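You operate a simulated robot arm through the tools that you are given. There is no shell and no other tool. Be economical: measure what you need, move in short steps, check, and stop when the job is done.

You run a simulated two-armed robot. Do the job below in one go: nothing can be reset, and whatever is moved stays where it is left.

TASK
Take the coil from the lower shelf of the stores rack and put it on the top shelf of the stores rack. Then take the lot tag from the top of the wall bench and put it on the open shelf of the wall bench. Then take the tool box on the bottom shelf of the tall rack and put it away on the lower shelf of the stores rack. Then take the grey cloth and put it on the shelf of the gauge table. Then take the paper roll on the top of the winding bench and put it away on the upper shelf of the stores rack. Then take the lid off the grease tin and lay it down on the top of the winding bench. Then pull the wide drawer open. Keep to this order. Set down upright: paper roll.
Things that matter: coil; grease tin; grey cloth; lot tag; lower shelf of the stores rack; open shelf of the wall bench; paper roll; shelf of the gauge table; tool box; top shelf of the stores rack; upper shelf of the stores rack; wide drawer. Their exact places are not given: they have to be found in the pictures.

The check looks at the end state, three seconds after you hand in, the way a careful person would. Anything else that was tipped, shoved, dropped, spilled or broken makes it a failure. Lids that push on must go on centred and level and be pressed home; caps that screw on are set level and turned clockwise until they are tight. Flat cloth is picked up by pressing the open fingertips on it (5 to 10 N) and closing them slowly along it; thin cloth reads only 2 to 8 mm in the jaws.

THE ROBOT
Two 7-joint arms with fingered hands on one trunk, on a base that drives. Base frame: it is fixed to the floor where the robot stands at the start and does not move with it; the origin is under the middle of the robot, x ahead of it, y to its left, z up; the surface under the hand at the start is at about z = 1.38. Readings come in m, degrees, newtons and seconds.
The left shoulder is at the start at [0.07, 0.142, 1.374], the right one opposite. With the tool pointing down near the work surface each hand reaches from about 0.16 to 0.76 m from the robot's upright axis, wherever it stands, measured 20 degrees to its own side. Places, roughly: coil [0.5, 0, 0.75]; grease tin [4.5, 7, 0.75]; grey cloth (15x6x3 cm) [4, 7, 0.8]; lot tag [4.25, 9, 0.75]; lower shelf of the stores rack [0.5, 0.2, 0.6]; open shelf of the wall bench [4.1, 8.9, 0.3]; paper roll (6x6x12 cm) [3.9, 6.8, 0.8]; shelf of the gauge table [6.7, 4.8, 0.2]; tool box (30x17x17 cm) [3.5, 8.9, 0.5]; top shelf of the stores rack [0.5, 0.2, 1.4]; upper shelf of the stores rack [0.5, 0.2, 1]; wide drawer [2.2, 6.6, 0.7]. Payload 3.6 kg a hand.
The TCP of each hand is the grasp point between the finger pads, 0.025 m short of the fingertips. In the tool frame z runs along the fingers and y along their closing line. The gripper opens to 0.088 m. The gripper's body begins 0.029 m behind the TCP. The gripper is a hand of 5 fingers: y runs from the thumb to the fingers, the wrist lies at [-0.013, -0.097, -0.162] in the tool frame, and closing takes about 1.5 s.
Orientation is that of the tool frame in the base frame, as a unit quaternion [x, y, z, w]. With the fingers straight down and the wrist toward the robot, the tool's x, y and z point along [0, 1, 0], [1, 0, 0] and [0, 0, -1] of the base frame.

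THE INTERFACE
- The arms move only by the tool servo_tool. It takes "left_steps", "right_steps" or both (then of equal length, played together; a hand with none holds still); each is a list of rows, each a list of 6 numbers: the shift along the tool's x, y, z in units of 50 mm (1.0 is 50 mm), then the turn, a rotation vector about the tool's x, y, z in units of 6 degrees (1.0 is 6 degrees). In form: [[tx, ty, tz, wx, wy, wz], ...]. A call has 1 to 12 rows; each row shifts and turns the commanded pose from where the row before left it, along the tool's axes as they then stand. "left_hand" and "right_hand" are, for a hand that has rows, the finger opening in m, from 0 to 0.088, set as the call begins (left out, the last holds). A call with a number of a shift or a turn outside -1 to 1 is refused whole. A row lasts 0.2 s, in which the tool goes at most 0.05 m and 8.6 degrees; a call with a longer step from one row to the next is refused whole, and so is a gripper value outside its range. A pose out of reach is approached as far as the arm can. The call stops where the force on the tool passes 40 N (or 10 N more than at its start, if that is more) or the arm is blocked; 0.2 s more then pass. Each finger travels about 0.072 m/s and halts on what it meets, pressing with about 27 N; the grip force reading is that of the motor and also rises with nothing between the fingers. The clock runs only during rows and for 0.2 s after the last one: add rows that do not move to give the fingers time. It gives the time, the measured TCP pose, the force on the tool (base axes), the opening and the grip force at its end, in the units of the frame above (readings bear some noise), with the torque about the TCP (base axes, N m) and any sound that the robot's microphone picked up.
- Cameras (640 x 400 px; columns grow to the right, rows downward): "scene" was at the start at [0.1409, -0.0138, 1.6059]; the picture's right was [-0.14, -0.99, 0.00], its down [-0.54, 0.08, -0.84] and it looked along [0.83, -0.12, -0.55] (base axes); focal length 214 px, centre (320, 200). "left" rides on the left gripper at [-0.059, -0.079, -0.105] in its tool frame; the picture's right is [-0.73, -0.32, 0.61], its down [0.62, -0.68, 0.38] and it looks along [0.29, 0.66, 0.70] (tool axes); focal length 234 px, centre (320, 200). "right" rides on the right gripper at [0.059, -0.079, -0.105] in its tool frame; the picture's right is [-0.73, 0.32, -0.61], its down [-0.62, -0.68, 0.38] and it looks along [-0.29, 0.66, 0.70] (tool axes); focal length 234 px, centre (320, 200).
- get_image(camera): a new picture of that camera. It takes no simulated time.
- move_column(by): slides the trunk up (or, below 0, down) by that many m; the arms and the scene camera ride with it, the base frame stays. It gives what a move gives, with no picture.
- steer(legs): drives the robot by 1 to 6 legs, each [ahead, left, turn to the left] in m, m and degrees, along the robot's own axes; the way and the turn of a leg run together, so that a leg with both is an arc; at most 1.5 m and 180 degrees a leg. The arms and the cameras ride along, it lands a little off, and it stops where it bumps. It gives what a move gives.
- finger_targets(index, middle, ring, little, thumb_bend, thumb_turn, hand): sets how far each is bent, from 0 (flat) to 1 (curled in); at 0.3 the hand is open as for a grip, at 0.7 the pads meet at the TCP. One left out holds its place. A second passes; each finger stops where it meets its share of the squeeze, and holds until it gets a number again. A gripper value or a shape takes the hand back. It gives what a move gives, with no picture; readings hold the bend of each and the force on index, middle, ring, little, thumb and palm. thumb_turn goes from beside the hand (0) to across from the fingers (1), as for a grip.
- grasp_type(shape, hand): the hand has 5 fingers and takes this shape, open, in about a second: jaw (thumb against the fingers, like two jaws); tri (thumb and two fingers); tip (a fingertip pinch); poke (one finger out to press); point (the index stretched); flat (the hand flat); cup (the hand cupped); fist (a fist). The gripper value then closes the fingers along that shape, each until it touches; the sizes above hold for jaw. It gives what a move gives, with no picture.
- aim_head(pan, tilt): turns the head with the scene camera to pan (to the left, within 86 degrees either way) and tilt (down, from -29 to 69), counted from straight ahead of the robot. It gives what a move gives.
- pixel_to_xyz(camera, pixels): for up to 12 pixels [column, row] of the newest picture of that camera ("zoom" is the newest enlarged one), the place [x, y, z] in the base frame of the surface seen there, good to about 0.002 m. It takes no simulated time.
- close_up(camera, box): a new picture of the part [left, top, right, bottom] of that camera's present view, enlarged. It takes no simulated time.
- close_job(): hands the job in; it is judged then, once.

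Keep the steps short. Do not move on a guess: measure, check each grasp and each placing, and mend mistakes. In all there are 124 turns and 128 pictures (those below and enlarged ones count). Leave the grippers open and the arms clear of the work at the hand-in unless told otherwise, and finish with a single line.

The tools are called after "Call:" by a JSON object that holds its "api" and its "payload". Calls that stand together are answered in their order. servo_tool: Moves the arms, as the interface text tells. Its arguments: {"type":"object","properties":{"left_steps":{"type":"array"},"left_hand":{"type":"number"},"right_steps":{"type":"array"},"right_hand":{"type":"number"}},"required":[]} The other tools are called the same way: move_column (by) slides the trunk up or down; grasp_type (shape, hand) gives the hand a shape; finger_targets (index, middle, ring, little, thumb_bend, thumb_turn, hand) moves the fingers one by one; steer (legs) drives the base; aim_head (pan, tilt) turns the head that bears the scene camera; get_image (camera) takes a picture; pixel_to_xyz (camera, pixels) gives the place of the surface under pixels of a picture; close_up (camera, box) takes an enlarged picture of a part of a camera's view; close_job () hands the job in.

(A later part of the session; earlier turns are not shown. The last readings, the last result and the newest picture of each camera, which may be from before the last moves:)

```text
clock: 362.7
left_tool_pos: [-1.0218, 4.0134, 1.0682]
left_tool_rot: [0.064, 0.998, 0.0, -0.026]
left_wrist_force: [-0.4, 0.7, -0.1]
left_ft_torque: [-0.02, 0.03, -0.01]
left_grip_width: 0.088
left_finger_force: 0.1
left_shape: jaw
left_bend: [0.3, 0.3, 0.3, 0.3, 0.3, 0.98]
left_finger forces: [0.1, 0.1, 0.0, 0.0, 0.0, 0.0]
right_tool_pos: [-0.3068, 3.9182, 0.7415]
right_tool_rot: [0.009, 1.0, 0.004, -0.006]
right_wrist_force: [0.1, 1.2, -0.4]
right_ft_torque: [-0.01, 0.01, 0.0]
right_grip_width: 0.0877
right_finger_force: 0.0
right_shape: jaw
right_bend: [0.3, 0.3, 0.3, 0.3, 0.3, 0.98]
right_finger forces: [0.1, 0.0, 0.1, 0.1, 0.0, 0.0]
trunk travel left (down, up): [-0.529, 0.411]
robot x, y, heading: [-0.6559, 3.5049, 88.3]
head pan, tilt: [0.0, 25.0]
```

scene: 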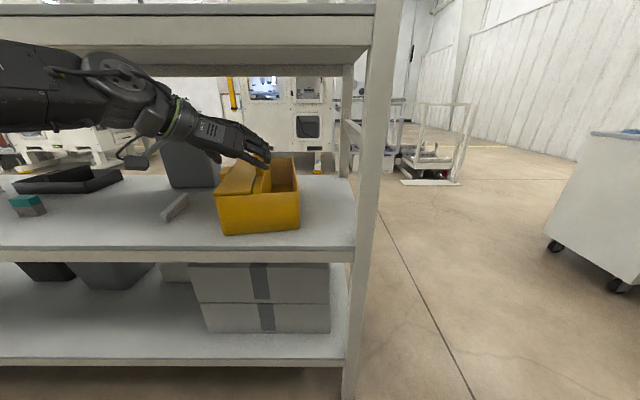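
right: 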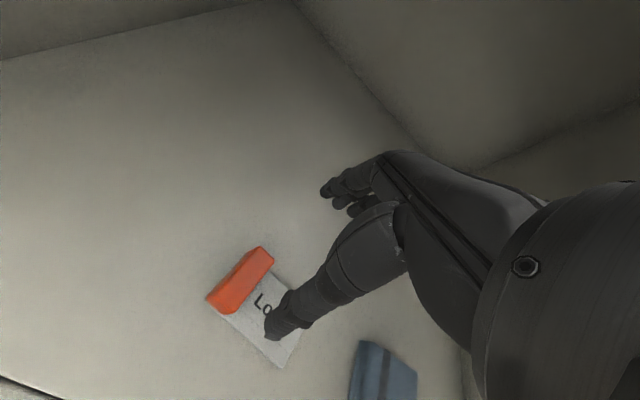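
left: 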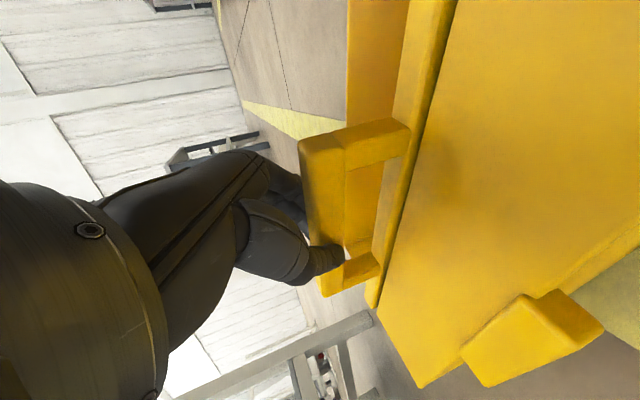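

I turn toward the open floor and drive to about (1.5, 5.25), then look along +x.

Call:
{"api": "steer", "payload": {"legs": [[0, 0, -51], [1.4, 0, 0], [1.4, 0, 0], [0, 0, -37]]}}

Call:
{"api": "aim_head", "payload": {"pan": 12, "tilt": 15}}

Call:
{"api": "get_image", "payload": {"camera": "scene"}}

```text
clock: 380.2
left_tool_pos: [2.117, 5.4988, 1.069]
left_tool_rot: [0.746, 0.665, 0.018, -0.019]
left_wrist_force: [-0.6, 0.7, -0.8]
left_ft_torque: [0.0, 0.02, 0.03]
left_grip_width: 0.0879
left_finger_force: 0.0
left_shape: jaw
left_bend: [0.3, 0.3, 0.3, 0.3, 0.3, 0.98]
left_finger forces: [0.1, 0.0, 0.0, 0.0, 0.0, 0.0]
right_tool_pos: [2.0287, 4.7825, 0.7406]
right_tool_rot: [0.709, 0.705, 0.007, -0.002]
right_wrist_force: [0.0, 0.2, -0.9]
right_ft_torque: [-0.01, -0.02, 0.0]
right_grip_width: 0.0876
right_finger_force: 0.1
right_shape: jaw
right_bend: [0.3, 0.3, 0.3, 0.3, 0.3, 0.98]
right_finger forces: [0.0, 0.1, 0.0, 0.0, 0.0, 0.0]
trunk travel left (down, up): [-0.529, 0.411]
robot x, y, heading: [1.6086, 5.125, -0.9]
head pan, tilt: [0.0, 25.0]
```

```text
clock: 381.0
left_tool_pos: [2.1163, 5.4979, 1.0688]
left_tool_rot: [0.747, 0.665, 0.019, -0.019]
left_wrist_force: [0.1, -0.8, 0.4]
left_ft_torque: [-0.02, 0.03, 0.02]
left_grip_width: 0.0879
left_finger_force: 0.1
left_shape: jaw
left_bend: [0.3, 0.3, 0.3, 0.3, 0.3, 0.98]
left_finger forces: [0.0, 0.1, 0.1, 0.1, 0.1, 0.0]
right_tool_pos: [2.0288, 4.7826, 0.742]
right_tool_rot: [0.709, 0.706, 0.007, -0.002]
right_wrist_force: [-0.1, -0.4, -0.2]
right_ft_torque: [0.0, -0.02, -0.02]
right_grip_width: 0.0878
right_finger_force: 0.0
right_shape: jaw
right_bend: [0.3, 0.3, 0.3, 0.3, 0.3, 0.98]
right_finger forces: [0.0, 0.0, 0.0, 0.0, 0.0, 0.0]
trunk travel left (down, up): [-0.529, 0.411]
robot x, y, heading: [1.604, 5.1234, -0.7]
head pan, tilt: [12.0, 15.0]
```

```text
33 pictures are left
```

scene: 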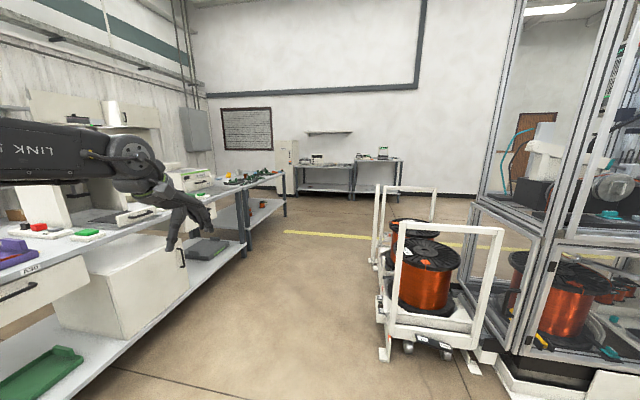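

I see the passage between the bench and a spool cart. I measure cart, bench and the tables at the far end.

Call:
{"api": "pixel_to_xyz", "payload": {"camera": "scene", "pixels": [[385, 355], [374, 265], [245, 250], [286, 215], [240, 180], [265, 176], [330, 190], [320, 165], [385, 190], [385, 162], [180, 280], [30, 290]]}}

Call:
{"api": "close_up", "payload": {"camera": "scene", "box": [180, 130, 420, 280]}}

```text
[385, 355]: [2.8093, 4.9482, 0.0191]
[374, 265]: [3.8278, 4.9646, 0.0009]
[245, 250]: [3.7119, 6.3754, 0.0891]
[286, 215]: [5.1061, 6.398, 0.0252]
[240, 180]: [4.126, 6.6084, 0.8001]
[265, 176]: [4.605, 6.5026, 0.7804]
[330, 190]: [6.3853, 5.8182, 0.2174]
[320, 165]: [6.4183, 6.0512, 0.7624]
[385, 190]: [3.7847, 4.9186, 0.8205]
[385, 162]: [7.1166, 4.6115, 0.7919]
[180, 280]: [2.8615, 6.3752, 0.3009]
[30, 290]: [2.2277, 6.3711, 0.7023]
```

```text
2.67 times, centred on (300, 205) of scene
```

zoom: 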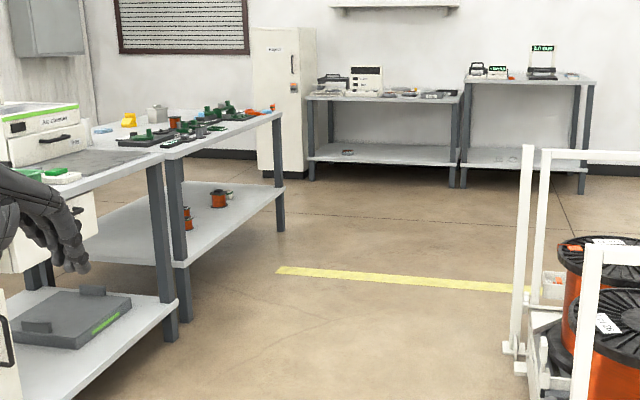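

The roll, cloth and tin stand near the bench's back side, reachable from the corridor. I drive past the bench's right end: to (5.55, 5.65), then sideways.

Call:
{"api": "steer", "payload": {"legs": [[1.2, 0.27, 0.7], [1.4, 0.25, 0], [1.35, 0, 0]]}}

Call:
{"api": "aim_head", "payload": {"pan": 45, "tilt": 20}}

Call:
{"api": "get_image", "payload": {"camera": "scene"}}

```text
clock: 385.0
left_tool_pos: [2.8668, 5.6448, 1.0694]
left_tool_rot: [0.75, 0.661, 0.018, -0.018]
left_wrist_force: [1.0, 0.6, 0.5]
left_ft_torque: [-0.02, 0.01, -0.01]
left_grip_width: 0.0878
left_finger_force: 0.0
left_shape: jaw
left_bend: [0.3, 0.3, 0.3, 0.3, 0.3, 0.98]
left_finger forces: [0.1, 0.1, 0.0, 0.0, 0.0, 0.0]
right_tool_pos: [2.7681, 4.9296, 0.7396]
right_tool_rot: [0.713, 0.701, 0.001, -0.009]
right_wrist_force: [-21.7, -2.8, 1.2]
right_ft_torque: [0.01, -0.44, -0.45]
right_grip_width: 0.0856
right_finger_force: 0.0
right_shape: jaw
right_bend: [0.31, 0.41, 0.3, 0.3, 0.3, 0.98]
right_finger forces: [0.3, 21.7, 0.0, 0.0, 0.0, 0.1]
trunk travel left (down, up): [-0.529, 0.411]
robot x, y, heading: [2.355, 5.2758, -1.0]
head pan, tilt: [12.0, 15.0]
stopped in leg 1: the force on the tool passed its limit at 60 N (the readings are from after the stop); the commanded pose is now the measured one
```

```text
clock: 385.9
left_tool_pos: [2.8644, 5.6432, 1.0714]
left_tool_rot: [0.749, 0.662, 0.02, -0.017]
left_wrist_force: [0.1, -0.5, 0.6]
left_ft_torque: [-0.01, 0.02, 0.01]
left_grip_width: 0.0879
left_finger_force: 0.1
left_shape: jaw
left_bend: [0.3, 0.3, 0.3, 0.3, 0.3, 0.98]
left_finger forces: [0.1, 0.1, 0.1, 0.0, 0.0, 0.0]
right_tool_pos: [2.7691, 4.9276, 0.7398]
right_tool_rot: [0.712, 0.703, 0.005, -0.008]
right_wrist_force: [-26.4, -2.2, 3.4]
right_ft_torque: [0.0, -0.43, -0.38]
right_grip_width: 0.0841
right_finger_force: 0.1
right_shape: jaw
right_bend: [0.32, 0.43, 0.3, 0.3, 0.3, 0.98]
right_finger forces: [1.1, 25.5, 0.0, 0.0, 0.0, 0.0]
trunk travel left (down, up): [-0.529, 0.411]
robot x, y, heading: [2.3559, 5.2705, -1.2]
head pan, tilt: [45.0, 20.0]
```

```text
31 pictures are left
```

scene: 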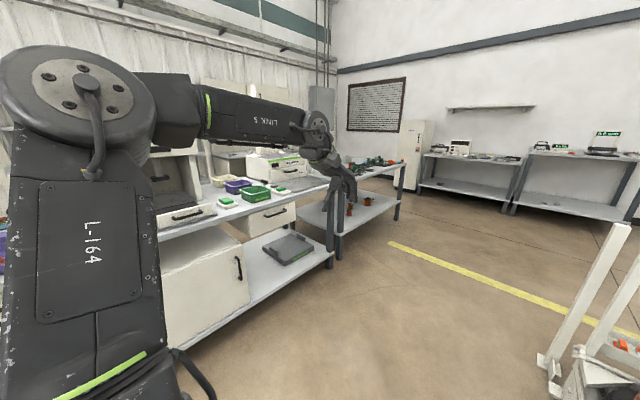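

A right-hand finger touched the spool cart's frame. I back off, and check whether the cart moved.

Call:
{"api": "pixel_to_xyz", "payload": {"camera": "scene", "pixels": [[545, 385], [545, 360], [590, 290], [620, 235], [570, 355]]}}

Call:
{"api": "steer", "payload": {"legs": [[-0.12, 0, 1.2], [0, 0.4, 0]]}}

Call:
{"api": "aim_head", "payload": {"pan": -20, "tilt": 25}}

Call:
{"api": "get_image", "payload": {"camera": "scene"}}

```text
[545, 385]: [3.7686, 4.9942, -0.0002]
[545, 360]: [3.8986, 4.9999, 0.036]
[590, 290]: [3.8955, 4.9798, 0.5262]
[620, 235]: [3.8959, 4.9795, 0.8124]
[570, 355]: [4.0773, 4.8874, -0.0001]
```

```text
clock: 389.3
left_tool_pos: [2.739, 6.0536, 1.0688]
left_tool_rot: [0.741, 0.671, 0.018, -0.019]
left_wrist_force: [-0.7, -0.1, -0.2]
left_ft_torque: [-0.01, 0.01, 0.02]
left_grip_width: 0.0878
left_finger_force: 0.0
left_shape: jaw
left_bend: [0.3, 0.3, 0.3, 0.3, 0.3, 0.98]
left_finger forces: [0.0, 0.0, 0.1, 0.0, 0.0, 0.0]
right_tool_pos: [2.6616, 5.3372, 0.7396]
right_tool_rot: [0.702, 0.712, 0.003, -0.008]
right_wrist_force: [-0.4, -0.1, -0.7]
right_ft_torque: [0.03, 0.03, 0.01]
right_grip_width: 0.0876
right_finger_force: 0.0
right_shape: jaw
right_bend: [0.3, 0.3, 0.3, 0.3, 0.3, 0.98]
right_finger forces: [0.1, 0.0, 0.0, 0.0, 0.0, 0.0]
trunk travel left (down, up): [-0.529, 0.411]
robot x, y, heading: [2.235, 5.6658, 0.2]
head pan, tilt: [45.0, 20.0]
```

```text
clock: 390.6
left_tool_pos: [2.7405, 6.0544, 1.0687]
left_tool_rot: [0.741, 0.671, 0.018, -0.019]
left_wrist_force: [0.5, 0.0, 0.0]
left_ft_torque: [0.0, -0.01, 0.02]
left_grip_width: 0.088
left_finger_force: 0.1
left_shape: jaw
left_bend: [0.3, 0.3, 0.3, 0.3, 0.3, 0.98]
left_finger forces: [0.1, 0.1, 0.1, 0.0, 0.0, 0.0]
right_tool_pos: [2.6607, 5.3356, 0.7391]
right_tool_rot: [0.703, 0.711, 0.004, -0.008]
right_wrist_force: [-0.1, 0.1, 0.8]
right_ft_torque: [0.05, 0.02, -0.03]
right_grip_width: 0.0878
right_finger_force: 0.1
right_shape: jaw
right_bend: [0.3, 0.3, 0.3, 0.3, 0.3, 0.98]
right_finger forces: [0.0, 0.1, 0.1, 0.0, 0.0, 0.0]
trunk travel left (down, up): [-0.529, 0.411]
robot x, y, heading: [2.2371, 5.6675, 0.5]
head pan, tilt: [-20.0, 25.0]
```

```text
30 pictures are left
```

scene: 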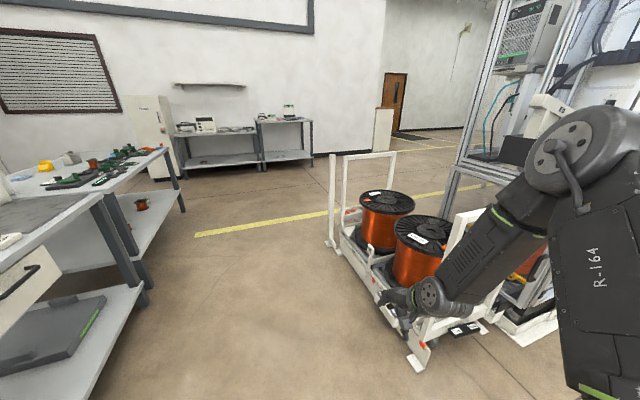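

I compare the cart's near foot with the earlier reading (2.809, 4.948).

Call:
{"api": "pixel_to_xyz", "payload": {"camera": "scene", "pixels": [[413, 365], [420, 355], [330, 245], [333, 200], [45, 165], [72, 158], [120, 152], [160, 185]]}}

Call:
{"api": "steer", "payload": {"legs": [[1.4, 0, -0.5], [1.4, 0, 0], [0.55, 0, 0]]}}

Call:
{"api": "steer", "payload": {"legs": [[0, 1.0, 0], [0, 1.0, 0], [0, 0, -90]]}}

```text
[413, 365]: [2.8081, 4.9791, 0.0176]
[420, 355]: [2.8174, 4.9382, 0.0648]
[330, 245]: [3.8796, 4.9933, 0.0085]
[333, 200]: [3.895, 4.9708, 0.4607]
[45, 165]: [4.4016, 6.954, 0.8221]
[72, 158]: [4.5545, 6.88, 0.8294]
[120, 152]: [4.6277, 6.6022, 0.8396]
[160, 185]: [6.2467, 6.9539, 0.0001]
```

```text
clock: 406.9
left_tool_pos: [6.0746, 6.163, 1.0687]
left_tool_rot: [0.732, 0.681, 0.018, -0.019]
left_wrist_force: [-0.3, -0.6, -0.1]
left_ft_torque: [-0.01, -0.02, 0.03]
left_grip_width: 0.088
left_finger_force: 0.1
left_shape: jaw
left_bend: [0.3, 0.3, 0.3, 0.3, 0.3, 0.98]
left_finger forces: [0.0, 0.0, 0.0, 0.0, 0.1, 0.0]
right_tool_pos: [6.0149, 5.4434, 0.7387]
right_tool_rot: [0.694, 0.72, 0.003, -0.008]
right_wrist_force: [-0.6, -0.4, -1.0]
right_ft_torque: [0.03, 0.0, -0.02]
right_grip_width: 0.0879
right_finger_force: 0.1
right_shape: jaw
right_bend: [0.3, 0.3, 0.3, 0.3, 0.3, 0.98]
right_finger forces: [0.0, 0.0, 0.0, 0.0, 0.1, 0.0]
trunk travel left (down, up): [-0.529, 0.411]
robot x, y, heading: [5.5824, 5.7694, 1.7]
head pan, tilt: [-20.0, 25.0]
```

```text
clock: 420.8
left_tool_pos: [5.9081, 7.2764, 1.0677]
left_tool_rot: [0.999, -0.038, 0.026, -0.001]
left_wrist_force: [0.1, 0.6, -0.4]
left_ft_torque: [-0.01, 0.01, 0.0]
left_grip_width: 0.0876
left_finger_force: 0.0
left_shape: jaw
left_bend: [0.3, 0.3, 0.3, 0.3, 0.3, 0.98]
left_finger forces: [0.0, 0.0, 0.0, 0.1, 0.0, 0.0]
right_tool_pos: [5.1898, 7.3374, 0.7388]
right_tool_rot: [1.0, 0.018, 0.008, -0.003]
right_wrist_force: [0.1, 0.8, 0.2]
right_ft_torque: [-0.02, -0.02, 0.01]
right_grip_width: 0.0878
right_finger_force: 0.1
right_shape: jaw
right_bend: [0.3, 0.3, 0.3, 0.3, 0.3, 0.98]
right_finger forces: [0.1, 0.0, 0.0, 0.1, 0.1, 0.1]
trunk travel left (down, up): [-0.529, 0.411]
robot x, y, heading: [5.5135, 7.7698, -88.6]
head pan, tilt: [-20.0, 25.0]
```

The cart hasn't moved. I raise the right hand to z ≈ 1.04, strafe right along the corridor to x ≈ 4.3, and look down on the bench.

Call:
{"api": "servo_tool", "payload": {"right_steps": [[0, 0, -1, 0, 0, 0], [0, 0, -1, 0, 0, 0], [0, 0, -1, 0, 0, 0], [0, 0, -1, 0, 0, 0], [0, 0, -1, 0, 0, 0], [0, 0, -1, 0, 0, 0]]}}

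Call:
{"api": "steer", "payload": {"legs": [[0, -1.2, -1.4]]}}

Call:
{"api": "aim_head", "payload": {"pan": 0, "tilt": 30}}

Call:
{"api": "get_image", "payload": {"camera": "scene"}}

```text
clock: 422.2
left_tool_pos: [5.907, 7.2769, 1.0703]
left_tool_rot: [0.999, -0.038, 0.026, -0.001]
left_wrist_force: [-0.7, 0.1, 0.1]
left_ft_torque: [0.01, -0.02, 0.0]
left_grip_width: 0.0878
left_finger_force: 0.1
left_shape: jaw
left_bend: [0.3, 0.3, 0.3, 0.3, 0.3, 0.98]
left_finger forces: [0.1, 0.0, 0.0, 0.0, 0.0, 0.0]
right_tool_pos: [5.1151, 7.3326, 0.9971]
right_tool_rot: [1.0, 0.016, 0.009, -0.004]
right_wrist_force: [-0.7, 0.2, 0.0]
right_ft_torque: [0.0, -0.02, 0.0]
right_grip_width: 0.088
right_finger_force: 0.0
right_shape: jaw
right_bend: [0.3, 0.3, 0.3, 0.3, 0.3, 0.98]
right_finger forces: [0.0, 0.0, 0.0, 0.0, 0.0, 0.1]
right hand out of reach, approached as far as the arm can: row 1, 2, 3, 4
trunk travel left (down, up): [-0.529, 0.411]
robot x, y, heading: [5.5124, 7.7713, -88.5]
head pan, tilt: [-20.0, 25.0]
```

```text
clock: 428.3
left_tool_pos: [4.6903, 7.2469, 1.069]
left_tool_rot: [0.999, -0.047, 0.026, 0.0]
left_wrist_force: [-1.3, -0.2, 0.2]
left_ft_torque: [0.04, 0.01, 0.04]
left_grip_width: 0.0878
left_finger_force: 0.1
left_shape: jaw
left_bend: [0.3, 0.3, 0.3, 0.3, 0.3, 0.98]
left_finger forces: [0.1, 0.0, 0.0, 0.0, 0.0, 0.0]
right_tool_pos: [3.8972, 7.3175, 0.9949]
right_tool_rot: [1.0, 0.009, 0.008, -0.004]
right_wrist_force: [0.8, 0.1, -0.1]
right_ft_torque: [0.02, -0.02, 0.0]
right_grip_width: 0.0878
right_finger_force: 0.1
right_shape: jaw
right_bend: [0.3, 0.3, 0.3, 0.3, 0.3, 0.98]
right_finger forces: [0.0, 0.0, 0.0, 0.0, 0.0, 0.1]
trunk travel left (down, up): [-0.529, 0.411]
robot x, y, heading: [4.3014, 7.7496, -89.6]
head pan, tilt: [-20.0, 25.0]
```

```text
clock: 429.1
left_tool_pos: [4.6886, 7.2472, 1.0696]
left_tool_rot: [0.999, -0.047, 0.026, -0.001]
left_wrist_force: [0.0, 1.3, 0.0]
left_ft_torque: [-0.04, 0.03, -0.01]
left_grip_width: 0.0878
left_finger_force: 0.1
left_shape: jaw
left_bend: [0.3, 0.3, 0.3, 0.3, 0.3, 0.98]
left_finger forces: [0.0, 0.0, 0.0, 0.0, 0.0, 0.0]
right_tool_pos: [3.8972, 7.3163, 0.9959]
right_tool_rot: [1.0, 0.009, 0.008, -0.003]
right_wrist_force: [-0.6, -1.1, -0.4]
right_ft_torque: [0.0, 0.01, 0.02]
right_grip_width: 0.0879
right_finger_force: 0.0
right_shape: jaw
right_bend: [0.3, 0.3, 0.3, 0.3, 0.3, 0.98]
right_finger forces: [0.0, 0.1, 0.0, 0.1, 0.0, 0.1]
trunk travel left (down, up): [-0.529, 0.411]
robot x, y, heading: [4.3055, 7.7472, -89.5]
head pan, tilt: [0.0, 30.0]
```

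```text
29 pictures are left
```

scene: 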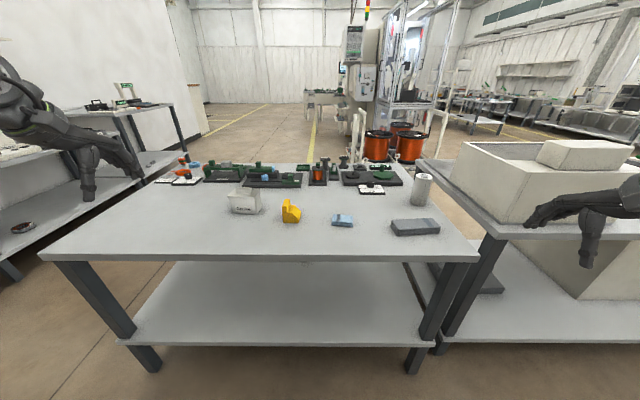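

I see the grey folded cloth at about (415,227), the paper roll at (421,190), and the tin at (245,200). I zoom to measure all three.

Call:
{"api": "close_up", "payload": {"camera": "scene", "box": [220, 165, 460, 255]}}

Call:
{"api": "pixel_to_xyz", "payload": {"camera": "zoom", "pixels": [[465, 148], [582, 146], [578, 175], [467, 180], [520, 160], [515, 190], [535, 35], [535, 100], [513, 60], [560, 60], [65, 60], [65, 90]]}}

```text
2.67 times, centred on (340, 210) of scene
```

zoom: 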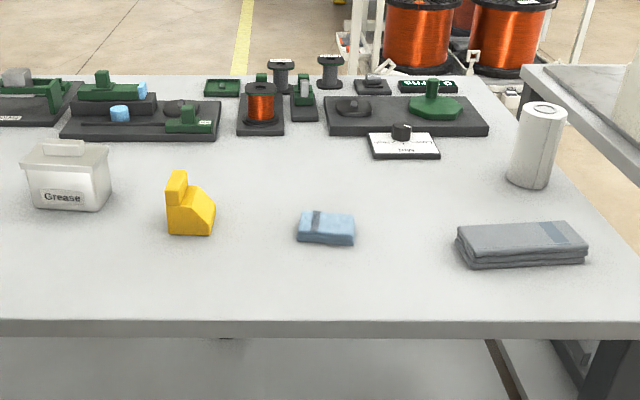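

```text
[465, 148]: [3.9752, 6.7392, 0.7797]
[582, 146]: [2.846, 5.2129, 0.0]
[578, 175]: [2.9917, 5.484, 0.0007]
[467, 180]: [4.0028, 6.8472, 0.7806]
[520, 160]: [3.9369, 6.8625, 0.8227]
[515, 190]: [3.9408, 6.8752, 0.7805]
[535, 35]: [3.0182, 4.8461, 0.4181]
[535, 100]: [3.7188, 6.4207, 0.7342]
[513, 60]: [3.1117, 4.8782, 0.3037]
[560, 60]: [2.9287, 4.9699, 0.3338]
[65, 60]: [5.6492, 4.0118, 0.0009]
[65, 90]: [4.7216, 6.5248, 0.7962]
```

I measure with the right zoom pixels now: cloth corners, roll, tin and lid.

Call:
{"api": "pixel_to_xyz", "payload": {"camera": "zoom", "pixels": [[462, 230], [567, 225], [585, 248], [468, 258], [520, 240], [530, 180], [540, 108], [515, 150], [562, 150], [65, 148], [100, 150], [35, 150]]}}

Call:
{"api": "pixel_to_xyz", "payload": {"camera": "zoom", "pixels": [[325, 228], [440, 270], [600, 270], [70, 205], [62, 142], [80, 143], [108, 155], [26, 152], [620, 320], [195, 210]]}}

```text
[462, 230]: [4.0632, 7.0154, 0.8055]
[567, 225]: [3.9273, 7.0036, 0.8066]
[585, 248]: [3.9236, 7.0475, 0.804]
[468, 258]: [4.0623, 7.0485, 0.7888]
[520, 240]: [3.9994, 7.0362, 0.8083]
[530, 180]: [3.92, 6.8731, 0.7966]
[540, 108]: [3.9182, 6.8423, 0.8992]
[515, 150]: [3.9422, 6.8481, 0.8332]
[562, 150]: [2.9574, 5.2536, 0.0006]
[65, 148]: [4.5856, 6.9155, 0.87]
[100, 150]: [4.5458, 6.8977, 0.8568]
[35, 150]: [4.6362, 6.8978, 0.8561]
```

```text
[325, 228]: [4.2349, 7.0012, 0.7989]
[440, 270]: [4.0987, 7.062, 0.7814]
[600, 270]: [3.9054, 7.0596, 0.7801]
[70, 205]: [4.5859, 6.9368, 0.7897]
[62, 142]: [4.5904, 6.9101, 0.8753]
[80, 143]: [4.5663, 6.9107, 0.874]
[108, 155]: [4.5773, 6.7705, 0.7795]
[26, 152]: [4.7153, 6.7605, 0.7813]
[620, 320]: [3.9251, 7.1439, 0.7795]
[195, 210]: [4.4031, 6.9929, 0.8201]
```

Cloth: x 3.922–4.065, y 7.00–7.052, top 0.808 on the bench top 0.780. Roll axis ≈ (3.92, 6.86), top 0.90. Tin ≈ (4.59, 6.92), lid top 0.857 with knob to 0.875. I drive ahead 0.22 and place the right hand above the cloth's middle.

Call:
{"api": "steer", "payload": {"legs": [[0.22, 0, 0]]}}

Call:
{"api": "servo_tool", "payload": {"right_steps": [[0.7, 0.5, 0, 0, 0, 0], [0.7, 0.5, 0, 0, 0, 0], [0.56, 0.4, 0, 0, 0, 0], [0, 0, 0.8, 0, 0, 0], [0, 0, 0.8, 0, 0, 0], [0, 0, 0.6, 0, 0, 0], [0, 0, 0, 0, 0, 0]]}}

Call:
{"api": "get_image", "payload": {"camera": "right"}}

```text
clock: 430.8
left_tool_pos: [4.6886, 7.0289, 1.0678]
left_tool_rot: [0.998, -0.049, 0.026, -0.001]
left_wrist_force: [0.4, 0.3, -0.1]
left_ft_torque: [-0.01, 0.0, 0.03]
left_grip_width: 0.0877
left_finger_force: 0.1
left_shape: jaw
left_bend: [0.3, 0.3, 0.3, 0.3, 0.3, 0.98]
left_finger forces: [0.0, 0.0, 0.0, 0.0, 0.0, 0.0]
right_tool_pos: [3.8975, 7.1013, 0.9967]
right_tool_rot: [1.0, 0.007, 0.008, -0.003]
right_wrist_force: [0.8, 0.0, -0.2]
right_ft_torque: [0.04, 0.0, -0.02]
right_grip_width: 0.0879
right_finger_force: 0.0
right_shape: jaw
right_bend: [0.3, 0.3, 0.3, 0.3, 0.3, 0.98]
right_finger forces: [0.0, 0.0, 0.0, 0.0, 0.0, 0.0]
trunk travel left (down, up): [-0.529, 0.411]
robot x, y, heading: [4.3044, 7.5327, -89.7]
head pan, tilt: [0.0, 30.0]
```

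```text
clock: 432.4
left_tool_pos: [4.6889, 7.0291, 1.0687]
left_tool_rot: [0.998, -0.05, 0.027, -0.001]
left_wrist_force: [1.4, -0.1, 0.6]
left_ft_torque: [-0.01, -0.02, 0.01]
left_grip_width: 0.0879
left_finger_force: 0.0
left_shape: jaw
left_bend: [0.3, 0.3, 0.3, 0.3, 0.3, 0.98]
left_finger forces: [0.0, 0.1, 0.0, 0.1, 0.0, 0.1]
right_tool_pos: [4.0008, 7.0329, 0.8855]
right_tool_rot: [1.0, 0.007, 0.008, -0.004]
right_wrist_force: [-0.2, -0.4, 0.4]
right_ft_torque: [-0.03, -0.01, -0.01]
right_grip_width: 0.0879
right_finger_force: 0.1
right_shape: jaw
right_bend: [0.3, 0.3, 0.3, 0.3, 0.3, 0.98]
right_finger forces: [0.0, 0.0, 0.1, 0.1, 0.0, 0.0]
trunk travel left (down, up): [-0.529, 0.411]
robot x, y, heading: [4.3045, 7.5336, -89.8]
head pan, tilt: [0.0, 30.0]
```

```text
27 pictures are left
```

right: 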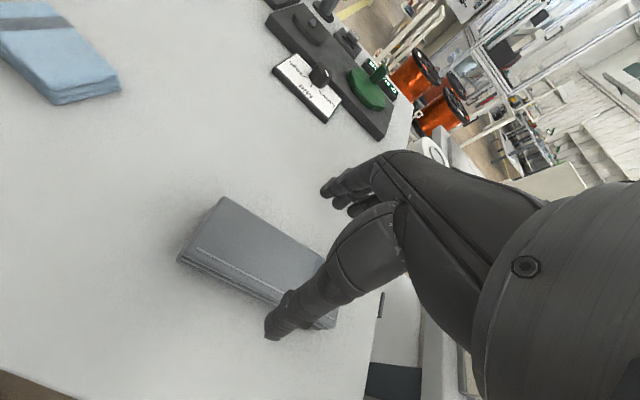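

Well centred. I lower 77 mm (tips just above the bench) and close on the cloth.

Call:
{"api": "servo_tool", "payload": {"right_steps": [[0, 0.1, 0.5, 0, 0, 0], [0, 0, 0.5, 0, 0, 0], [0, 0, 0.4, 0, 0, 0], [0, 0, 0.14, 0, 0, 0], [0, 0, 0, 0, 0, 0]]}}

Call:
{"api": "servo_tool", "payload": {"right_steps": [[0, 0, 0, 0, 0, 0], [0, 0, 0, 0, 0, 0], [0, 0, 0, 0, 0, 0], [0, 0, 0, 0, 0, 0], [0, 0, 0, 0, 0, 0], [0, 0, 0, 0, 0, 0], [0, 0, 0, 0, 0, 0], [0, 0, 0, 0, 0, 0]], "right_hand": 0.02}}

Call:
{"api": "servo_tool", "payload": {"right_steps": [[0, 0, -0.4, 0, 0, 0], [0, 0, -0.8, 0, 0, 0], [0, 0, -0.8, 0, 0, 0], [0, 0, -0.8, 0, 0, 0]]}}

Call:
{"api": "get_image", "payload": {"camera": "right"}}

```text
clock: 433.6
left_tool_pos: [4.6888, 7.03, 1.0688]
left_tool_rot: [0.998, -0.049, 0.027, 0.0]
left_wrist_force: [-0.9, -0.7, 0.8]
left_ft_torque: [0.02, 0.02, -0.01]
left_grip_width: 0.088
left_finger_force: 0.0
left_shape: jaw
left_bend: [0.3, 0.3, 0.3, 0.3, 0.3, 0.98]
left_finger forces: [0.1, 0.0, 0.0, 0.0, 0.0, 0.0]
right_tool_pos: [4.0013, 7.0304, 0.8104]
right_tool_rot: [1.0, 0.008, 0.008, -0.003]
right_wrist_force: [0.1, 0.2, 0.3]
right_ft_torque: [-0.02, 0.0, 0.01]
right_grip_width: 0.0877
right_finger_force: 0.0
right_shape: jaw
right_bend: [0.3, 0.3, 0.3, 0.3, 0.3, 0.98]
right_finger forces: [0.0, 0.0, 0.0, 0.1, 0.0, 0.0]
trunk travel left (down, up): [-0.529, 0.411]
robot x, y, heading: [4.3019, 7.5304, -90.0]
head pan, tilt: [0.0, 30.0]
```

```text
clock: 435.4
left_tool_pos: [4.6885, 7.0292, 1.0679]
left_tool_rot: [0.998, -0.049, 0.026, 0.0]
left_wrist_force: [-0.1, -0.4, -0.1]
left_ft_torque: [0.02, 0.03, 0.01]
left_grip_width: 0.0875
left_finger_force: 0.1
left_shape: jaw
left_bend: [0.3, 0.3, 0.3, 0.3, 0.3, 0.98]
left_finger forces: [0.1, 0.0, 0.0, 0.0, 0.1, 0.0]
right_tool_pos: [4.0012, 7.03, 0.8101]
right_tool_rot: [1.0, 0.007, 0.008, -0.004]
right_wrist_force: [0.2, -0.4, 0.3]
right_ft_torque: [0.01, 0.0, 0.02]
right_grip_width: 0.0538
right_finger_force: 27.2
right_shape: jaw
right_bend: [0.74, 0.43, 0.4, 0.41, 0.58, 0.98]
right_finger forces: [13.3, 7.1, 3.1, 1.5, 24.9, 0.0]
trunk travel left (down, up): [-0.529, 0.411]
robot x, y, heading: [4.302, 7.5325, -89.7]
head pan, tilt: [0.0, 30.0]
```

```text
clock: 436.4
left_tool_pos: [4.6897, 7.0296, 1.0682]
left_tool_rot: [0.998, -0.049, 0.026, -0.001]
left_wrist_force: [-0.1, 0.3, 0.6]
left_ft_torque: [0.04, 0.03, 0.0]
left_grip_width: 0.0878
left_finger_force: 0.0
left_shape: jaw
left_bend: [0.3, 0.3, 0.3, 0.3, 0.3, 0.98]
left_finger forces: [0.1, 0.1, 0.1, 0.1, 0.0, 0.1]
right_tool_pos: [3.9991, 7.0286, 0.9529]
right_tool_rot: [1.0, 0.007, 0.008, -0.005]
right_wrist_force: [-0.2, 1.3, -0.9]
right_ft_torque: [-0.01, -0.02, 0.04]
right_grip_width: 0.0537
right_finger_force: 26.7
right_shape: jaw
right_bend: [0.74, 0.44, 0.4, 0.42, 0.58, 0.98]
right_finger forces: [13.6, 6.7, 3.1, 1.5, 25.1, 0.0]
trunk travel left (down, up): [-0.529, 0.411]
robot x, y, heading: [4.3053, 7.5313, -89.7]
head pan, tilt: [0.0, 30.0]
```

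```text
26 pictures are left
```

right: 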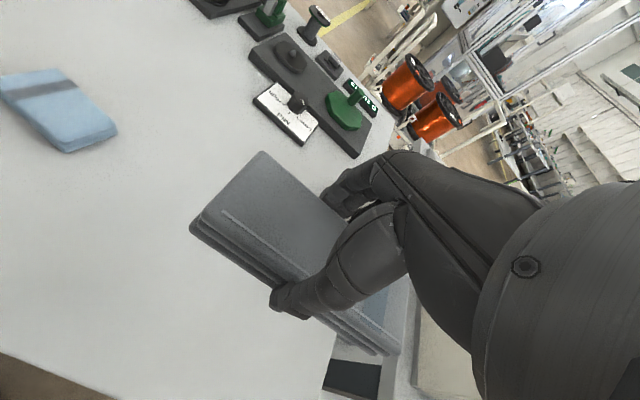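

The cloth is held. I back off, strafe to x ≈ 5.5, turn to heading 0 and strafe down to the gauge table.

Call:
{"api": "steer", "payload": {"legs": [[-0.22, 0, -0.3], [0, 1.2, 0], [0, 0, 90]]}}

Call:
{"api": "steer", "payload": {"legs": [[0, -1.3, 0], [0, -1.35, 0]]}}

Call:
{"api": "aim_head", "payload": {"pan": -5, "tilt": 35}}

Call:
{"api": "get_image", "payload": {"camera": "scene"}}

```text
clock: 447.6
left_tool_pos: [5.9816, 8.1497, 1.0686]
left_tool_rot: [0.733, 0.68, 0.018, -0.019]
left_wrist_force: [0.1, 0.0, -0.4]
left_ft_torque: [0.01, 0.01, 0.03]
left_grip_width: 0.0876
left_finger_force: 0.1
left_shape: jaw
left_bend: [0.3, 0.3, 0.3, 0.3, 0.3, 0.98]
left_finger forces: [0.0, 0.0, 0.0, 0.0, 0.0, 0.0]
right_tool_pos: [5.996, 7.4595, 0.9521]
right_tool_rot: [0.695, 0.719, 0.003, -0.008]
right_wrist_force: [0.2, -0.6, 0.2]
right_ft_torque: [-0.02, -0.03, -0.01]
right_grip_width: 0.0538
right_finger_force: 27.5
right_shape: jaw
right_bend: [0.74, 0.44, 0.41, 0.42, 0.58, 0.98]
right_finger forces: [13.5, 6.8, 3.1, 1.5, 24.7, 0.1]
trunk travel left (down, up): [-0.529, 0.411]
robot x, y, heading: [5.484, 7.7538, 1.5]
head pan, tilt: [0.0, 30.0]
```

```text
clock: 460.4
left_tool_pos: [6.0831, 5.5174, 1.0696]
left_tool_rot: [0.732, 0.681, 0.018, -0.02]
left_wrist_force: [0.3, 0.8, 0.4]
left_ft_torque: [-0.01, -0.01, -0.02]
left_grip_width: 0.088
left_finger_force: 0.0
left_shape: jaw
left_bend: [0.3, 0.3, 0.3, 0.3, 0.3, 0.98]
left_finger forces: [0.0, 0.1, 0.0, 0.0, 0.0, 0.1]
right_tool_pos: [6.1007, 4.8291, 0.9512]
right_tool_rot: [0.693, 0.721, 0.003, -0.009]
right_wrist_force: [-0.5, -0.2, -0.7]
right_ft_torque: [0.0, 0.01, 0.03]
right_grip_width: 0.0537
right_finger_force: 26.8
right_shape: jaw
right_bend: [0.74, 0.44, 0.41, 0.42, 0.58, 0.98]
right_finger forces: [13.5, 6.8, 3.1, 1.5, 24.7, 0.0]
trunk travel left (down, up): [-0.529, 0.411]
robot x, y, heading: [5.5902, 5.1192, 1.7]
head pan, tilt: [0.0, 30.0]
```

```text
clock: 461.0
left_tool_pos: [6.0825, 5.5191, 1.0691]
left_tool_rot: [0.732, 0.681, 0.018, -0.019]
left_wrist_force: [0.9, -0.1, 0.5]
left_ft_torque: [0.0, 0.0, 0.0]
left_grip_width: 0.088
left_finger_force: 0.0
left_shape: jaw
left_bend: [0.3, 0.3, 0.3, 0.3, 0.3, 0.98]
left_finger forces: [0.1, 0.0, 0.0, 0.0, 0.0, 0.1]
right_tool_pos: [6.1008, 4.8291, 0.9517]
right_tool_rot: [0.693, 0.721, 0.004, -0.008]
right_wrist_force: [-0.1, -0.4, -0.7]
right_ft_torque: [0.0, -0.01, -0.01]
right_grip_width: 0.0535
right_finger_force: 26.9
right_shape: jaw
right_bend: [0.74, 0.44, 0.41, 0.42, 0.58, 0.98]
right_finger forces: [13.5, 6.8, 3.1, 1.4, 24.8, 0.1]
trunk travel left (down, up): [-0.529, 0.411]
robot x, y, heading: [5.5883, 5.121, 2.1]
head pan, tilt: [-5.0, 35.0]
```

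```text
25 pictures are left
```

scene: 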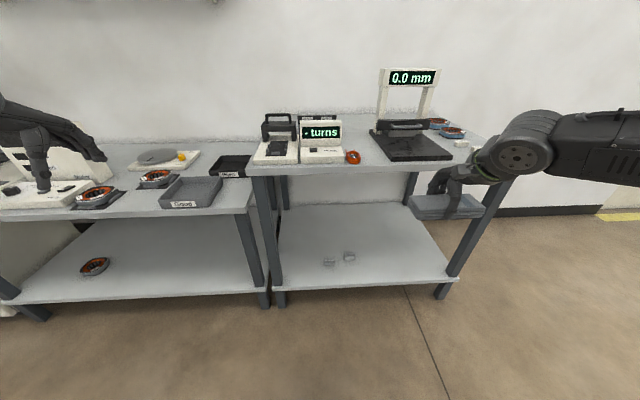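

The gauge table (with the "0.0 mm" gauge) is ahead; its shelf has two small parts at about (338,259). I measure shelf, legs and table top edge.

Call:
{"api": "pixel_to_xyz", "payload": {"camera": "scene", "pixels": [[360, 270], [400, 255], [290, 283], [440, 275], [330, 262], [350, 256], [320, 172], [270, 240], [470, 230], [400, 225], [380, 240]]}}

```text
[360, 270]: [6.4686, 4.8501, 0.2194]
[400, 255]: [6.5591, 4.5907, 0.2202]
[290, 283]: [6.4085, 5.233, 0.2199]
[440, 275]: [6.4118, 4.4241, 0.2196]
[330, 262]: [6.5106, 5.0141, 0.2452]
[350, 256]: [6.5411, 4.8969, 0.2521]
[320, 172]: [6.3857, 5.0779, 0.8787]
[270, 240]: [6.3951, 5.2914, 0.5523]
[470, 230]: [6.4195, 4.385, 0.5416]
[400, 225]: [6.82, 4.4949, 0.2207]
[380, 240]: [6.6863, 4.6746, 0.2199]
```

Shelf z = 0.22, free area around (6.55, 4.62). I square up, shift right, lower the trunk 0.52, lower the right hand and pull the left hand back.

Call:
{"api": "steer", "payload": {"legs": [[0, -0.2, -2.1]]}}

Call:
{"api": "move_column", "payload": {"by": -0.4}}

Call:
{"api": "move_column", "payload": {"by": -0.12}}

Call:
{"api": "servo_tool", "payload": {"left_steps": [[0, -0.8, 0, 0, 0, 0], [0, -0.8, 0, 0, 0, 0], [0, -0.8, 0, 0, 0, 0], [0, -0.8, 0, 0, 0, 0], [0, -0.8, 0, 0, 0, 0]], "right_steps": [[0.3, 0, 0.6, 0, 0, 0], [0.3, 0, 0.6, 0, 0, 0], [0.3, 0, 0.6, 0, 0, 0], [0, 0, 0.6, 0, 0, 0], [0, 0, 0, 0, 0, 0]]}}

Call:
{"api": "get_image", "payload": {"camera": "scene"}}

```text
clock: 462.6
left_tool_pos: [6.0998, 5.3007, 1.069]
left_tool_rot: [0.745, 0.667, 0.018, -0.018]
left_wrist_force: [-0.7, 0.0, -0.2]
left_ft_torque: [-0.01, -0.03, 0.0]
left_grip_width: 0.0878
left_finger_force: 0.1
left_shape: jaw
left_bend: [0.3, 0.3, 0.3, 0.3, 0.3, 0.98]
left_finger forces: [0.0, 0.0, 0.1, 0.0, 0.0, 0.0]
right_tool_pos: [6.0924, 4.6112, 0.9519]
right_tool_rot: [0.707, 0.707, 0.003, -0.008]
right_wrist_force: [-0.7, -0.4, -0.9]
right_ft_torque: [0.0, -0.04, 0.02]
right_grip_width: 0.0535
right_finger_force: 27.0
right_shape: jaw
right_bend: [0.74, 0.44, 0.41, 0.42, 0.58, 0.98]
right_finger forces: [13.4, 6.8, 3.1, 1.5, 24.6, 0.0]
trunk travel left (down, up): [-0.529, 0.411]
robot x, y, heading: [5.5932, 4.9235, -0.6]
head pan, tilt: [-5.0, 35.0]
```

```text
clock: 466.4
left_tool_pos: [6.1002, 5.3027, 0.6681]
left_tool_rot: [0.745, 0.667, 0.018, -0.019]
left_wrist_force: [-0.4, -0.2, -0.2]
left_ft_torque: [0.0, -0.05, -0.01]
left_grip_width: 0.0877
left_finger_force: 0.0
left_shape: jaw
left_bend: [0.3, 0.3, 0.3, 0.3, 0.3, 0.98]
left_finger forces: [0.0, 0.0, 0.0, 0.0, 0.0, 0.1]
right_tool_pos: [6.0922, 4.6111, 0.5513]
right_tool_rot: [0.707, 0.708, 0.003, -0.008]
right_wrist_force: [0.4, -0.2, -0.3]
right_ft_torque: [0.0, -0.01, -0.05]
right_grip_width: 0.0534
right_finger_force: 27.2
right_shape: jaw
right_bend: [0.74, 0.44, 0.41, 0.42, 0.58, 0.98]
right_finger forces: [13.4, 6.7, 3.1, 1.5, 24.8, 0.1]
trunk travel left (down, up): [-0.129, 0.811]
robot x, y, heading: [5.5931, 4.9259, -0.3]
head pan, tilt: [-5.0, 35.0]
```

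```text
clock: 467.9
left_tool_pos: [6.1009, 5.301, 0.5484]
left_tool_rot: [0.745, 0.667, 0.018, -0.018]
left_wrist_force: [-0.2, -0.7, 0.4]
left_ft_torque: [0.02, 0.02, 0.01]
left_grip_width: 0.0878
left_finger_force: 0.0
left_shape: jaw
left_bend: [0.3, 0.3, 0.3, 0.3, 0.3, 0.98]
left_finger forces: [0.1, 0.1, 0.0, 0.0, 0.0, 0.1]
right_tool_pos: [6.0924, 4.6109, 0.4308]
right_tool_rot: [0.706, 0.708, 0.003, -0.008]
right_wrist_force: [0.0, 0.6, -0.7]
right_ft_torque: [0.0, 0.01, -0.01]
right_grip_width: 0.0536
right_finger_force: 26.5
right_shape: jaw
right_bend: [0.74, 0.44, 0.41, 0.42, 0.58, 0.98]
right_finger forces: [13.4, 6.7, 3.2, 1.5, 24.8, 0.0]
trunk travel left (down, up): [-0.009, 0.931]
robot x, y, heading: [5.5925, 4.9257, -0.2]
head pan, tilt: [-5.0, 35.0]
```

```text
clock: 469.1
left_tool_pos: [5.9006, 5.3252, 0.5505]
left_tool_rot: [0.745, 0.667, 0.018, -0.018]
left_wrist_force: [0.5, 1.6, -0.3]
left_ft_torque: [0.02, -0.01, 0.01]
left_grip_width: 0.088
left_finger_force: 0.1
left_shape: jaw
left_bend: [0.3, 0.3, 0.3, 0.3, 0.3, 0.98]
left_finger forces: [0.0, 0.0, 0.0, 0.0, 0.0, 0.0]
right_tool_pos: [6.0893, 4.6608, 0.3129]
right_tool_rot: [0.707, 0.707, 0.004, -0.008]
right_wrist_force: [0.8, 0.2, -0.6]
right_ft_torque: [-0.01, -0.02, 0.0]
right_grip_width: 0.0535
right_finger_force: 27.1
right_shape: jaw
right_bend: [0.74, 0.44, 0.41, 0.42, 0.58, 0.98]
right_finger forces: [13.4, 6.6, 3.1, 1.5, 24.8, 0.0]
trunk travel left (down, up): [-0.009, 0.931]
robot x, y, heading: [5.5952, 4.9258, -0.7]
head pan, tilt: [-5.0, 35.0]
```

```text
24 pictures are left
```

scene: 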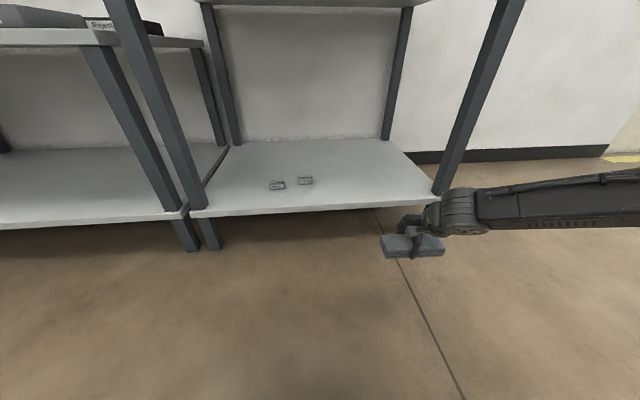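

The right forearm sticks out sideways and would meet the table's right leg, so I extend the arm forward first (elbow then points more ahead) and drive less.

Call:
{"api": "servo_tool", "payload": {"right_steps": [[0.15, 0.8, 0, 0, 0, 0], [0.15, 0.8, 0, 0, 0, 0], [0.15, 0.8, 0, 0, 0, 0], [0, 0.6, 0, 0, 0, 0], [0, 0, 0, 0, 0, 0]]}}

Call:
{"api": "get_image", "payload": {"camera": "scene"}}

Call:
{"api": "pixel_to_xyz", "payload": {"camera": "scene", "pixels": [[410, 240], [470, 200], [500, 190], [540, 190], [600, 170], [630, 200]]}}

```text
clock: 470.3
left_tool_pos: [5.9012, 5.3248, 0.548]
left_tool_rot: [0.745, 0.667, 0.018, -0.019]
left_wrist_force: [0.2, 0.3, -0.6]
left_ft_torque: [0.0, -0.02, 0.01]
left_grip_width: 0.0877
left_finger_force: 0.1
left_shape: jaw
left_bend: [0.3, 0.3, 0.3, 0.3, 0.3, 0.98]
left_finger forces: [0.0, 0.0, 0.0, 0.0, 0.1, 0.0]
right_tool_pos: [6.2404, 4.6822, 0.3114]
right_tool_rot: [0.706, 0.708, 0.004, -0.008]
right_wrist_force: [0.4, 0.0, 0.0]
right_ft_torque: [-0.02, 0.05, 0.04]
right_grip_width: 0.0533
right_finger_force: 26.7
right_shape: jaw
right_bend: [0.74, 0.44, 0.41, 0.42, 0.58, 0.97]
right_finger forces: [13.5, 6.7, 3.1, 1.5, 24.8, 0.1]
trunk travel left (down, up): [-0.009, 0.931]
robot x, y, heading: [5.5928, 4.9244, -0.5]
head pan, tilt: [-5.0, 35.0]
```

```text
23 pictures are left
```

scene: 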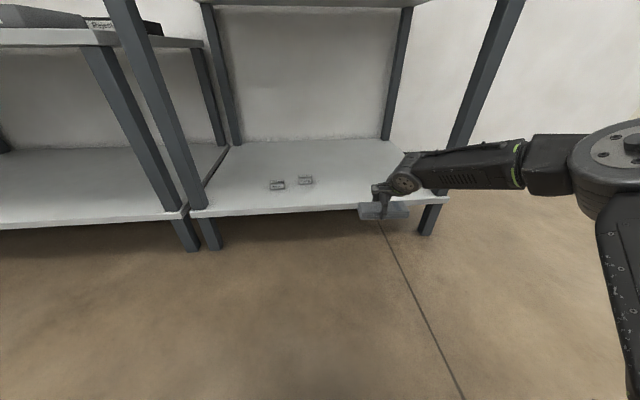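

```text
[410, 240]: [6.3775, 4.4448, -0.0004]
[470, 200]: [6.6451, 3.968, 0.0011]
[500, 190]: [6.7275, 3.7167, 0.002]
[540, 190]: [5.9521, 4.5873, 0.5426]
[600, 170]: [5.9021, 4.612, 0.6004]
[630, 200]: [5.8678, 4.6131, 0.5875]
```

Now the forearm points straight ahead. I drive ahead 0.25, lower to the shelf, release and lift.

Call:
{"api": "steer", "payload": {"legs": [[0.25, 0, 0.4]]}}

Call:
{"api": "servo_tool", "payload": {"right_steps": [[0, 0, 0.5, 0, 0, 0], [0, 0, 0.4, 0, 0, 0], [0, 0, 0.2, 0, 0, 0], [0, 0, 0.06, 0, 0, 0], [0, 0, 0, 0, 0, 0]]}}

Call:
{"api": "get_image", "payload": {"camera": "right"}}

```text
clock: 472.1
left_tool_pos: [6.1457, 5.3261, 0.5497]
left_tool_rot: [0.741, 0.67, 0.019, -0.018]
left_wrist_force: [-0.8, -0.5, 0.6]
left_ft_torque: [0.01, 0.0, 0.0]
left_grip_width: 0.0877
left_finger_force: 0.2
left_shape: jaw
left_bend: [0.3, 0.3, 0.3, 0.3, 0.3, 0.98]
left_finger forces: [0.0, 0.0, 0.1, 0.0, 0.0, 0.0]
right_tool_pos: [6.4888, 4.6865, 0.3111]
right_tool_rot: [0.703, 0.711, 0.003, -0.009]
right_wrist_force: [0.3, 1.1, 0.1]
right_ft_torque: [0.0, 0.0, 0.01]
right_grip_width: 0.0534
right_finger_force: 26.9
right_shape: jaw
right_bend: [0.74, 0.44, 0.41, 0.42, 0.58, 0.97]
right_finger forces: [13.4, 6.7, 3.1, 1.5, 24.8, 0.0]
trunk travel left (down, up): [-0.009, 0.931]
robot x, y, heading: [5.8376, 4.9238, 0.3]
head pan, tilt: [-5.0, 35.0]
```

```text
clock: 473.4
left_tool_pos: [6.1444, 5.3262, 0.5483]
left_tool_rot: [0.741, 0.671, 0.018, -0.019]
left_wrist_force: [0.4, 0.9, 1.1]
left_ft_torque: [-0.02, 0.02, 0.0]
left_grip_width: 0.0878
left_finger_force: 0.1
left_shape: jaw
left_bend: [0.3, 0.3, 0.3, 0.3, 0.3, 0.98]
left_finger forces: [0.0, 0.0, 0.0, 0.0, 0.0, 0.0]
right_tool_pos: [6.4879, 4.6879, 0.2546]
right_tool_rot: [0.703, 0.711, 0.003, -0.008]
right_wrist_force: [-0.2, -0.2, 0.0]
right_ft_torque: [0.0, -0.05, -0.01]
right_grip_width: 0.0536
right_finger_force: 27.9
right_shape: jaw
right_bend: [0.74, 0.44, 0.41, 0.42, 0.58, 0.97]
right_finger forces: [13.4, 6.8, 3.1, 1.4, 24.8, 0.0]
trunk travel left (down, up): [-0.009, 0.931]
robot x, y, heading: [5.8404, 4.9274, 0.2]
head pan, tilt: [-5.0, 35.0]
```

```text
22 pictures are left
```

right: 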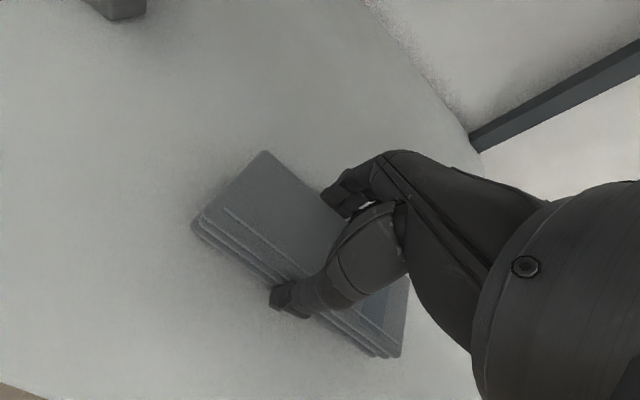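

Over the shelf, 3–4 mm above. I lower 3 mm more, open, lift and back out.

Call:
{"api": "servo_tool", "payload": {"right_steps": [[0, 0, 0.06, 0, 0, 0], [0, 0, 0, 0, 0, 0]]}}

Call:
{"api": "servo_tool", "payload": {"right_steps": [[0, 0, 0, 0, 0, 0], [0, 0, 0, 0, 0, 0], [0, 0, 0, 0, 0, 0], [0, 0, 0, 0, 0, 0], [0, 0, 0, 0, 0, 0], [0, 0, 0, 0, 0, 0], [0, 0, -0.5, 0, 0, 0], [0, 0, -0.8, 0, 0, 0], [0, 0, 0, 0, 0, 0]], "right_hand": 0.088}}

Call:
{"api": "steer", "payload": {"legs": [[-0.35, 0, 0]]}}

Call:
{"api": "get_image", "payload": {"camera": "scene"}}

```text
clock: 473.9
left_tool_pos: [6.1444, 5.3274, 0.549]
left_tool_rot: [0.741, 0.67, 0.018, -0.019]
left_wrist_force: [-0.3, -0.4, -0.2]
left_ft_torque: [0.01, 0.01, 0.0]
left_grip_width: 0.0877
left_finger_force: 0.0
left_shape: jaw
left_bend: [0.3, 0.3, 0.3, 0.3, 0.3, 0.98]
left_finger forces: [0.0, 0.1, 0.1, 0.1, 0.1, 0.0]
right_tool_pos: [6.4873, 4.6869, 0.2494]
right_tool_rot: [0.703, 0.711, 0.003, -0.008]
right_wrist_force: [-0.5, -0.5, -0.8]
right_ft_torque: [0.03, -0.02, 0.0]
right_grip_width: 0.0535
right_finger_force: 28.0
right_shape: jaw
right_bend: [0.74, 0.44, 0.41, 0.42, 0.58, 0.97]
right_finger forces: [13.4, 6.7, 3.1, 1.4, 24.9, 0.0]
trunk travel left (down, up): [-0.009, 0.931]
robot x, y, heading: [5.8388, 4.925, 0.0]
head pan, tilt: [-5.0, 35.0]
```

```text
clock: 475.9
left_tool_pos: [6.1456, 5.3261, 0.5493]
left_tool_rot: [0.742, 0.67, 0.018, -0.019]
left_wrist_force: [0.1, 0.1, 0.5]
left_ft_torque: [0.03, -0.03, 0.01]
left_grip_width: 0.0878
left_finger_force: 0.0
left_shape: jaw
left_bend: [0.3, 0.3, 0.3, 0.3, 0.3, 0.98]
left_finger forces: [0.1, 0.0, 0.0, 0.0, 0.0, 0.0]
right_tool_pos: [6.4902, 4.6879, 0.3148]
right_tool_rot: [0.703, 0.711, 0.003, -0.008]
right_wrist_force: [-0.8, -0.3, -0.7]
right_ft_torque: [0.02, 0.0, 0.01]
right_grip_width: 0.0878
right_finger_force: 0.0
right_shape: jaw
right_bend: [0.3, 0.3, 0.3, 0.3, 0.3, 0.98]
right_finger forces: [0.0, 0.1, 0.0, 0.0, 0.0, 0.0]
trunk travel left (down, up): [-0.009, 0.931]
robot x, y, heading: [5.8422, 4.9243, -0.1]
head pan, tilt: [-5.0, 35.0]
```

```text
clock: 478.2
left_tool_pos: [5.7983, 5.3265, 0.5501]
left_tool_rot: [0.742, 0.67, 0.018, -0.019]
left_wrist_force: [0.0, -0.2, 0.0]
left_ft_torque: [0.0, 0.03, 0.03]
left_grip_width: 0.0879
left_finger_force: 0.1
left_shape: jaw
left_bend: [0.3, 0.3, 0.3, 0.3, 0.3, 0.98]
left_finger forces: [0.0, 0.0, 0.0, 0.0, 0.1, 0.0]
right_tool_pos: [6.1428, 4.6876, 0.3154]
right_tool_rot: [0.704, 0.71, 0.003, -0.008]
right_wrist_force: [-0.4, -0.6, 0.3]
right_ft_torque: [0.03, -0.02, -0.02]
right_grip_width: 0.0876
right_finger_force: 0.1
right_shape: jaw
right_bend: [0.3, 0.3, 0.3, 0.3, 0.3, 0.98]
right_finger forces: [0.0, 0.1, 0.0, 0.0, 0.0, 0.0]
trunk travel left (down, up): [-0.009, 0.931]
robot x, y, heading: [5.4911, 4.9231, 0.2]
head pan, tilt: [-5.0, 35.0]
```

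```text
21 pictures are left
```

scene: 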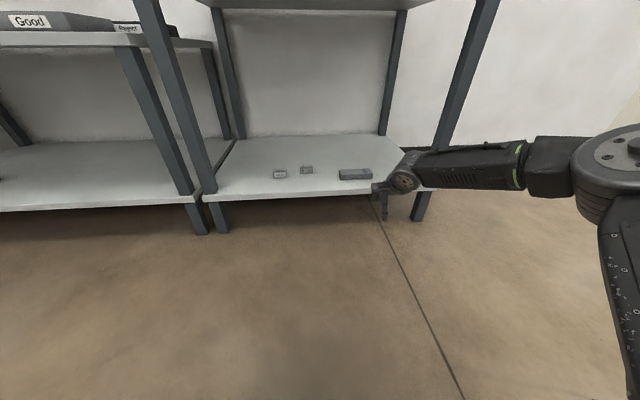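

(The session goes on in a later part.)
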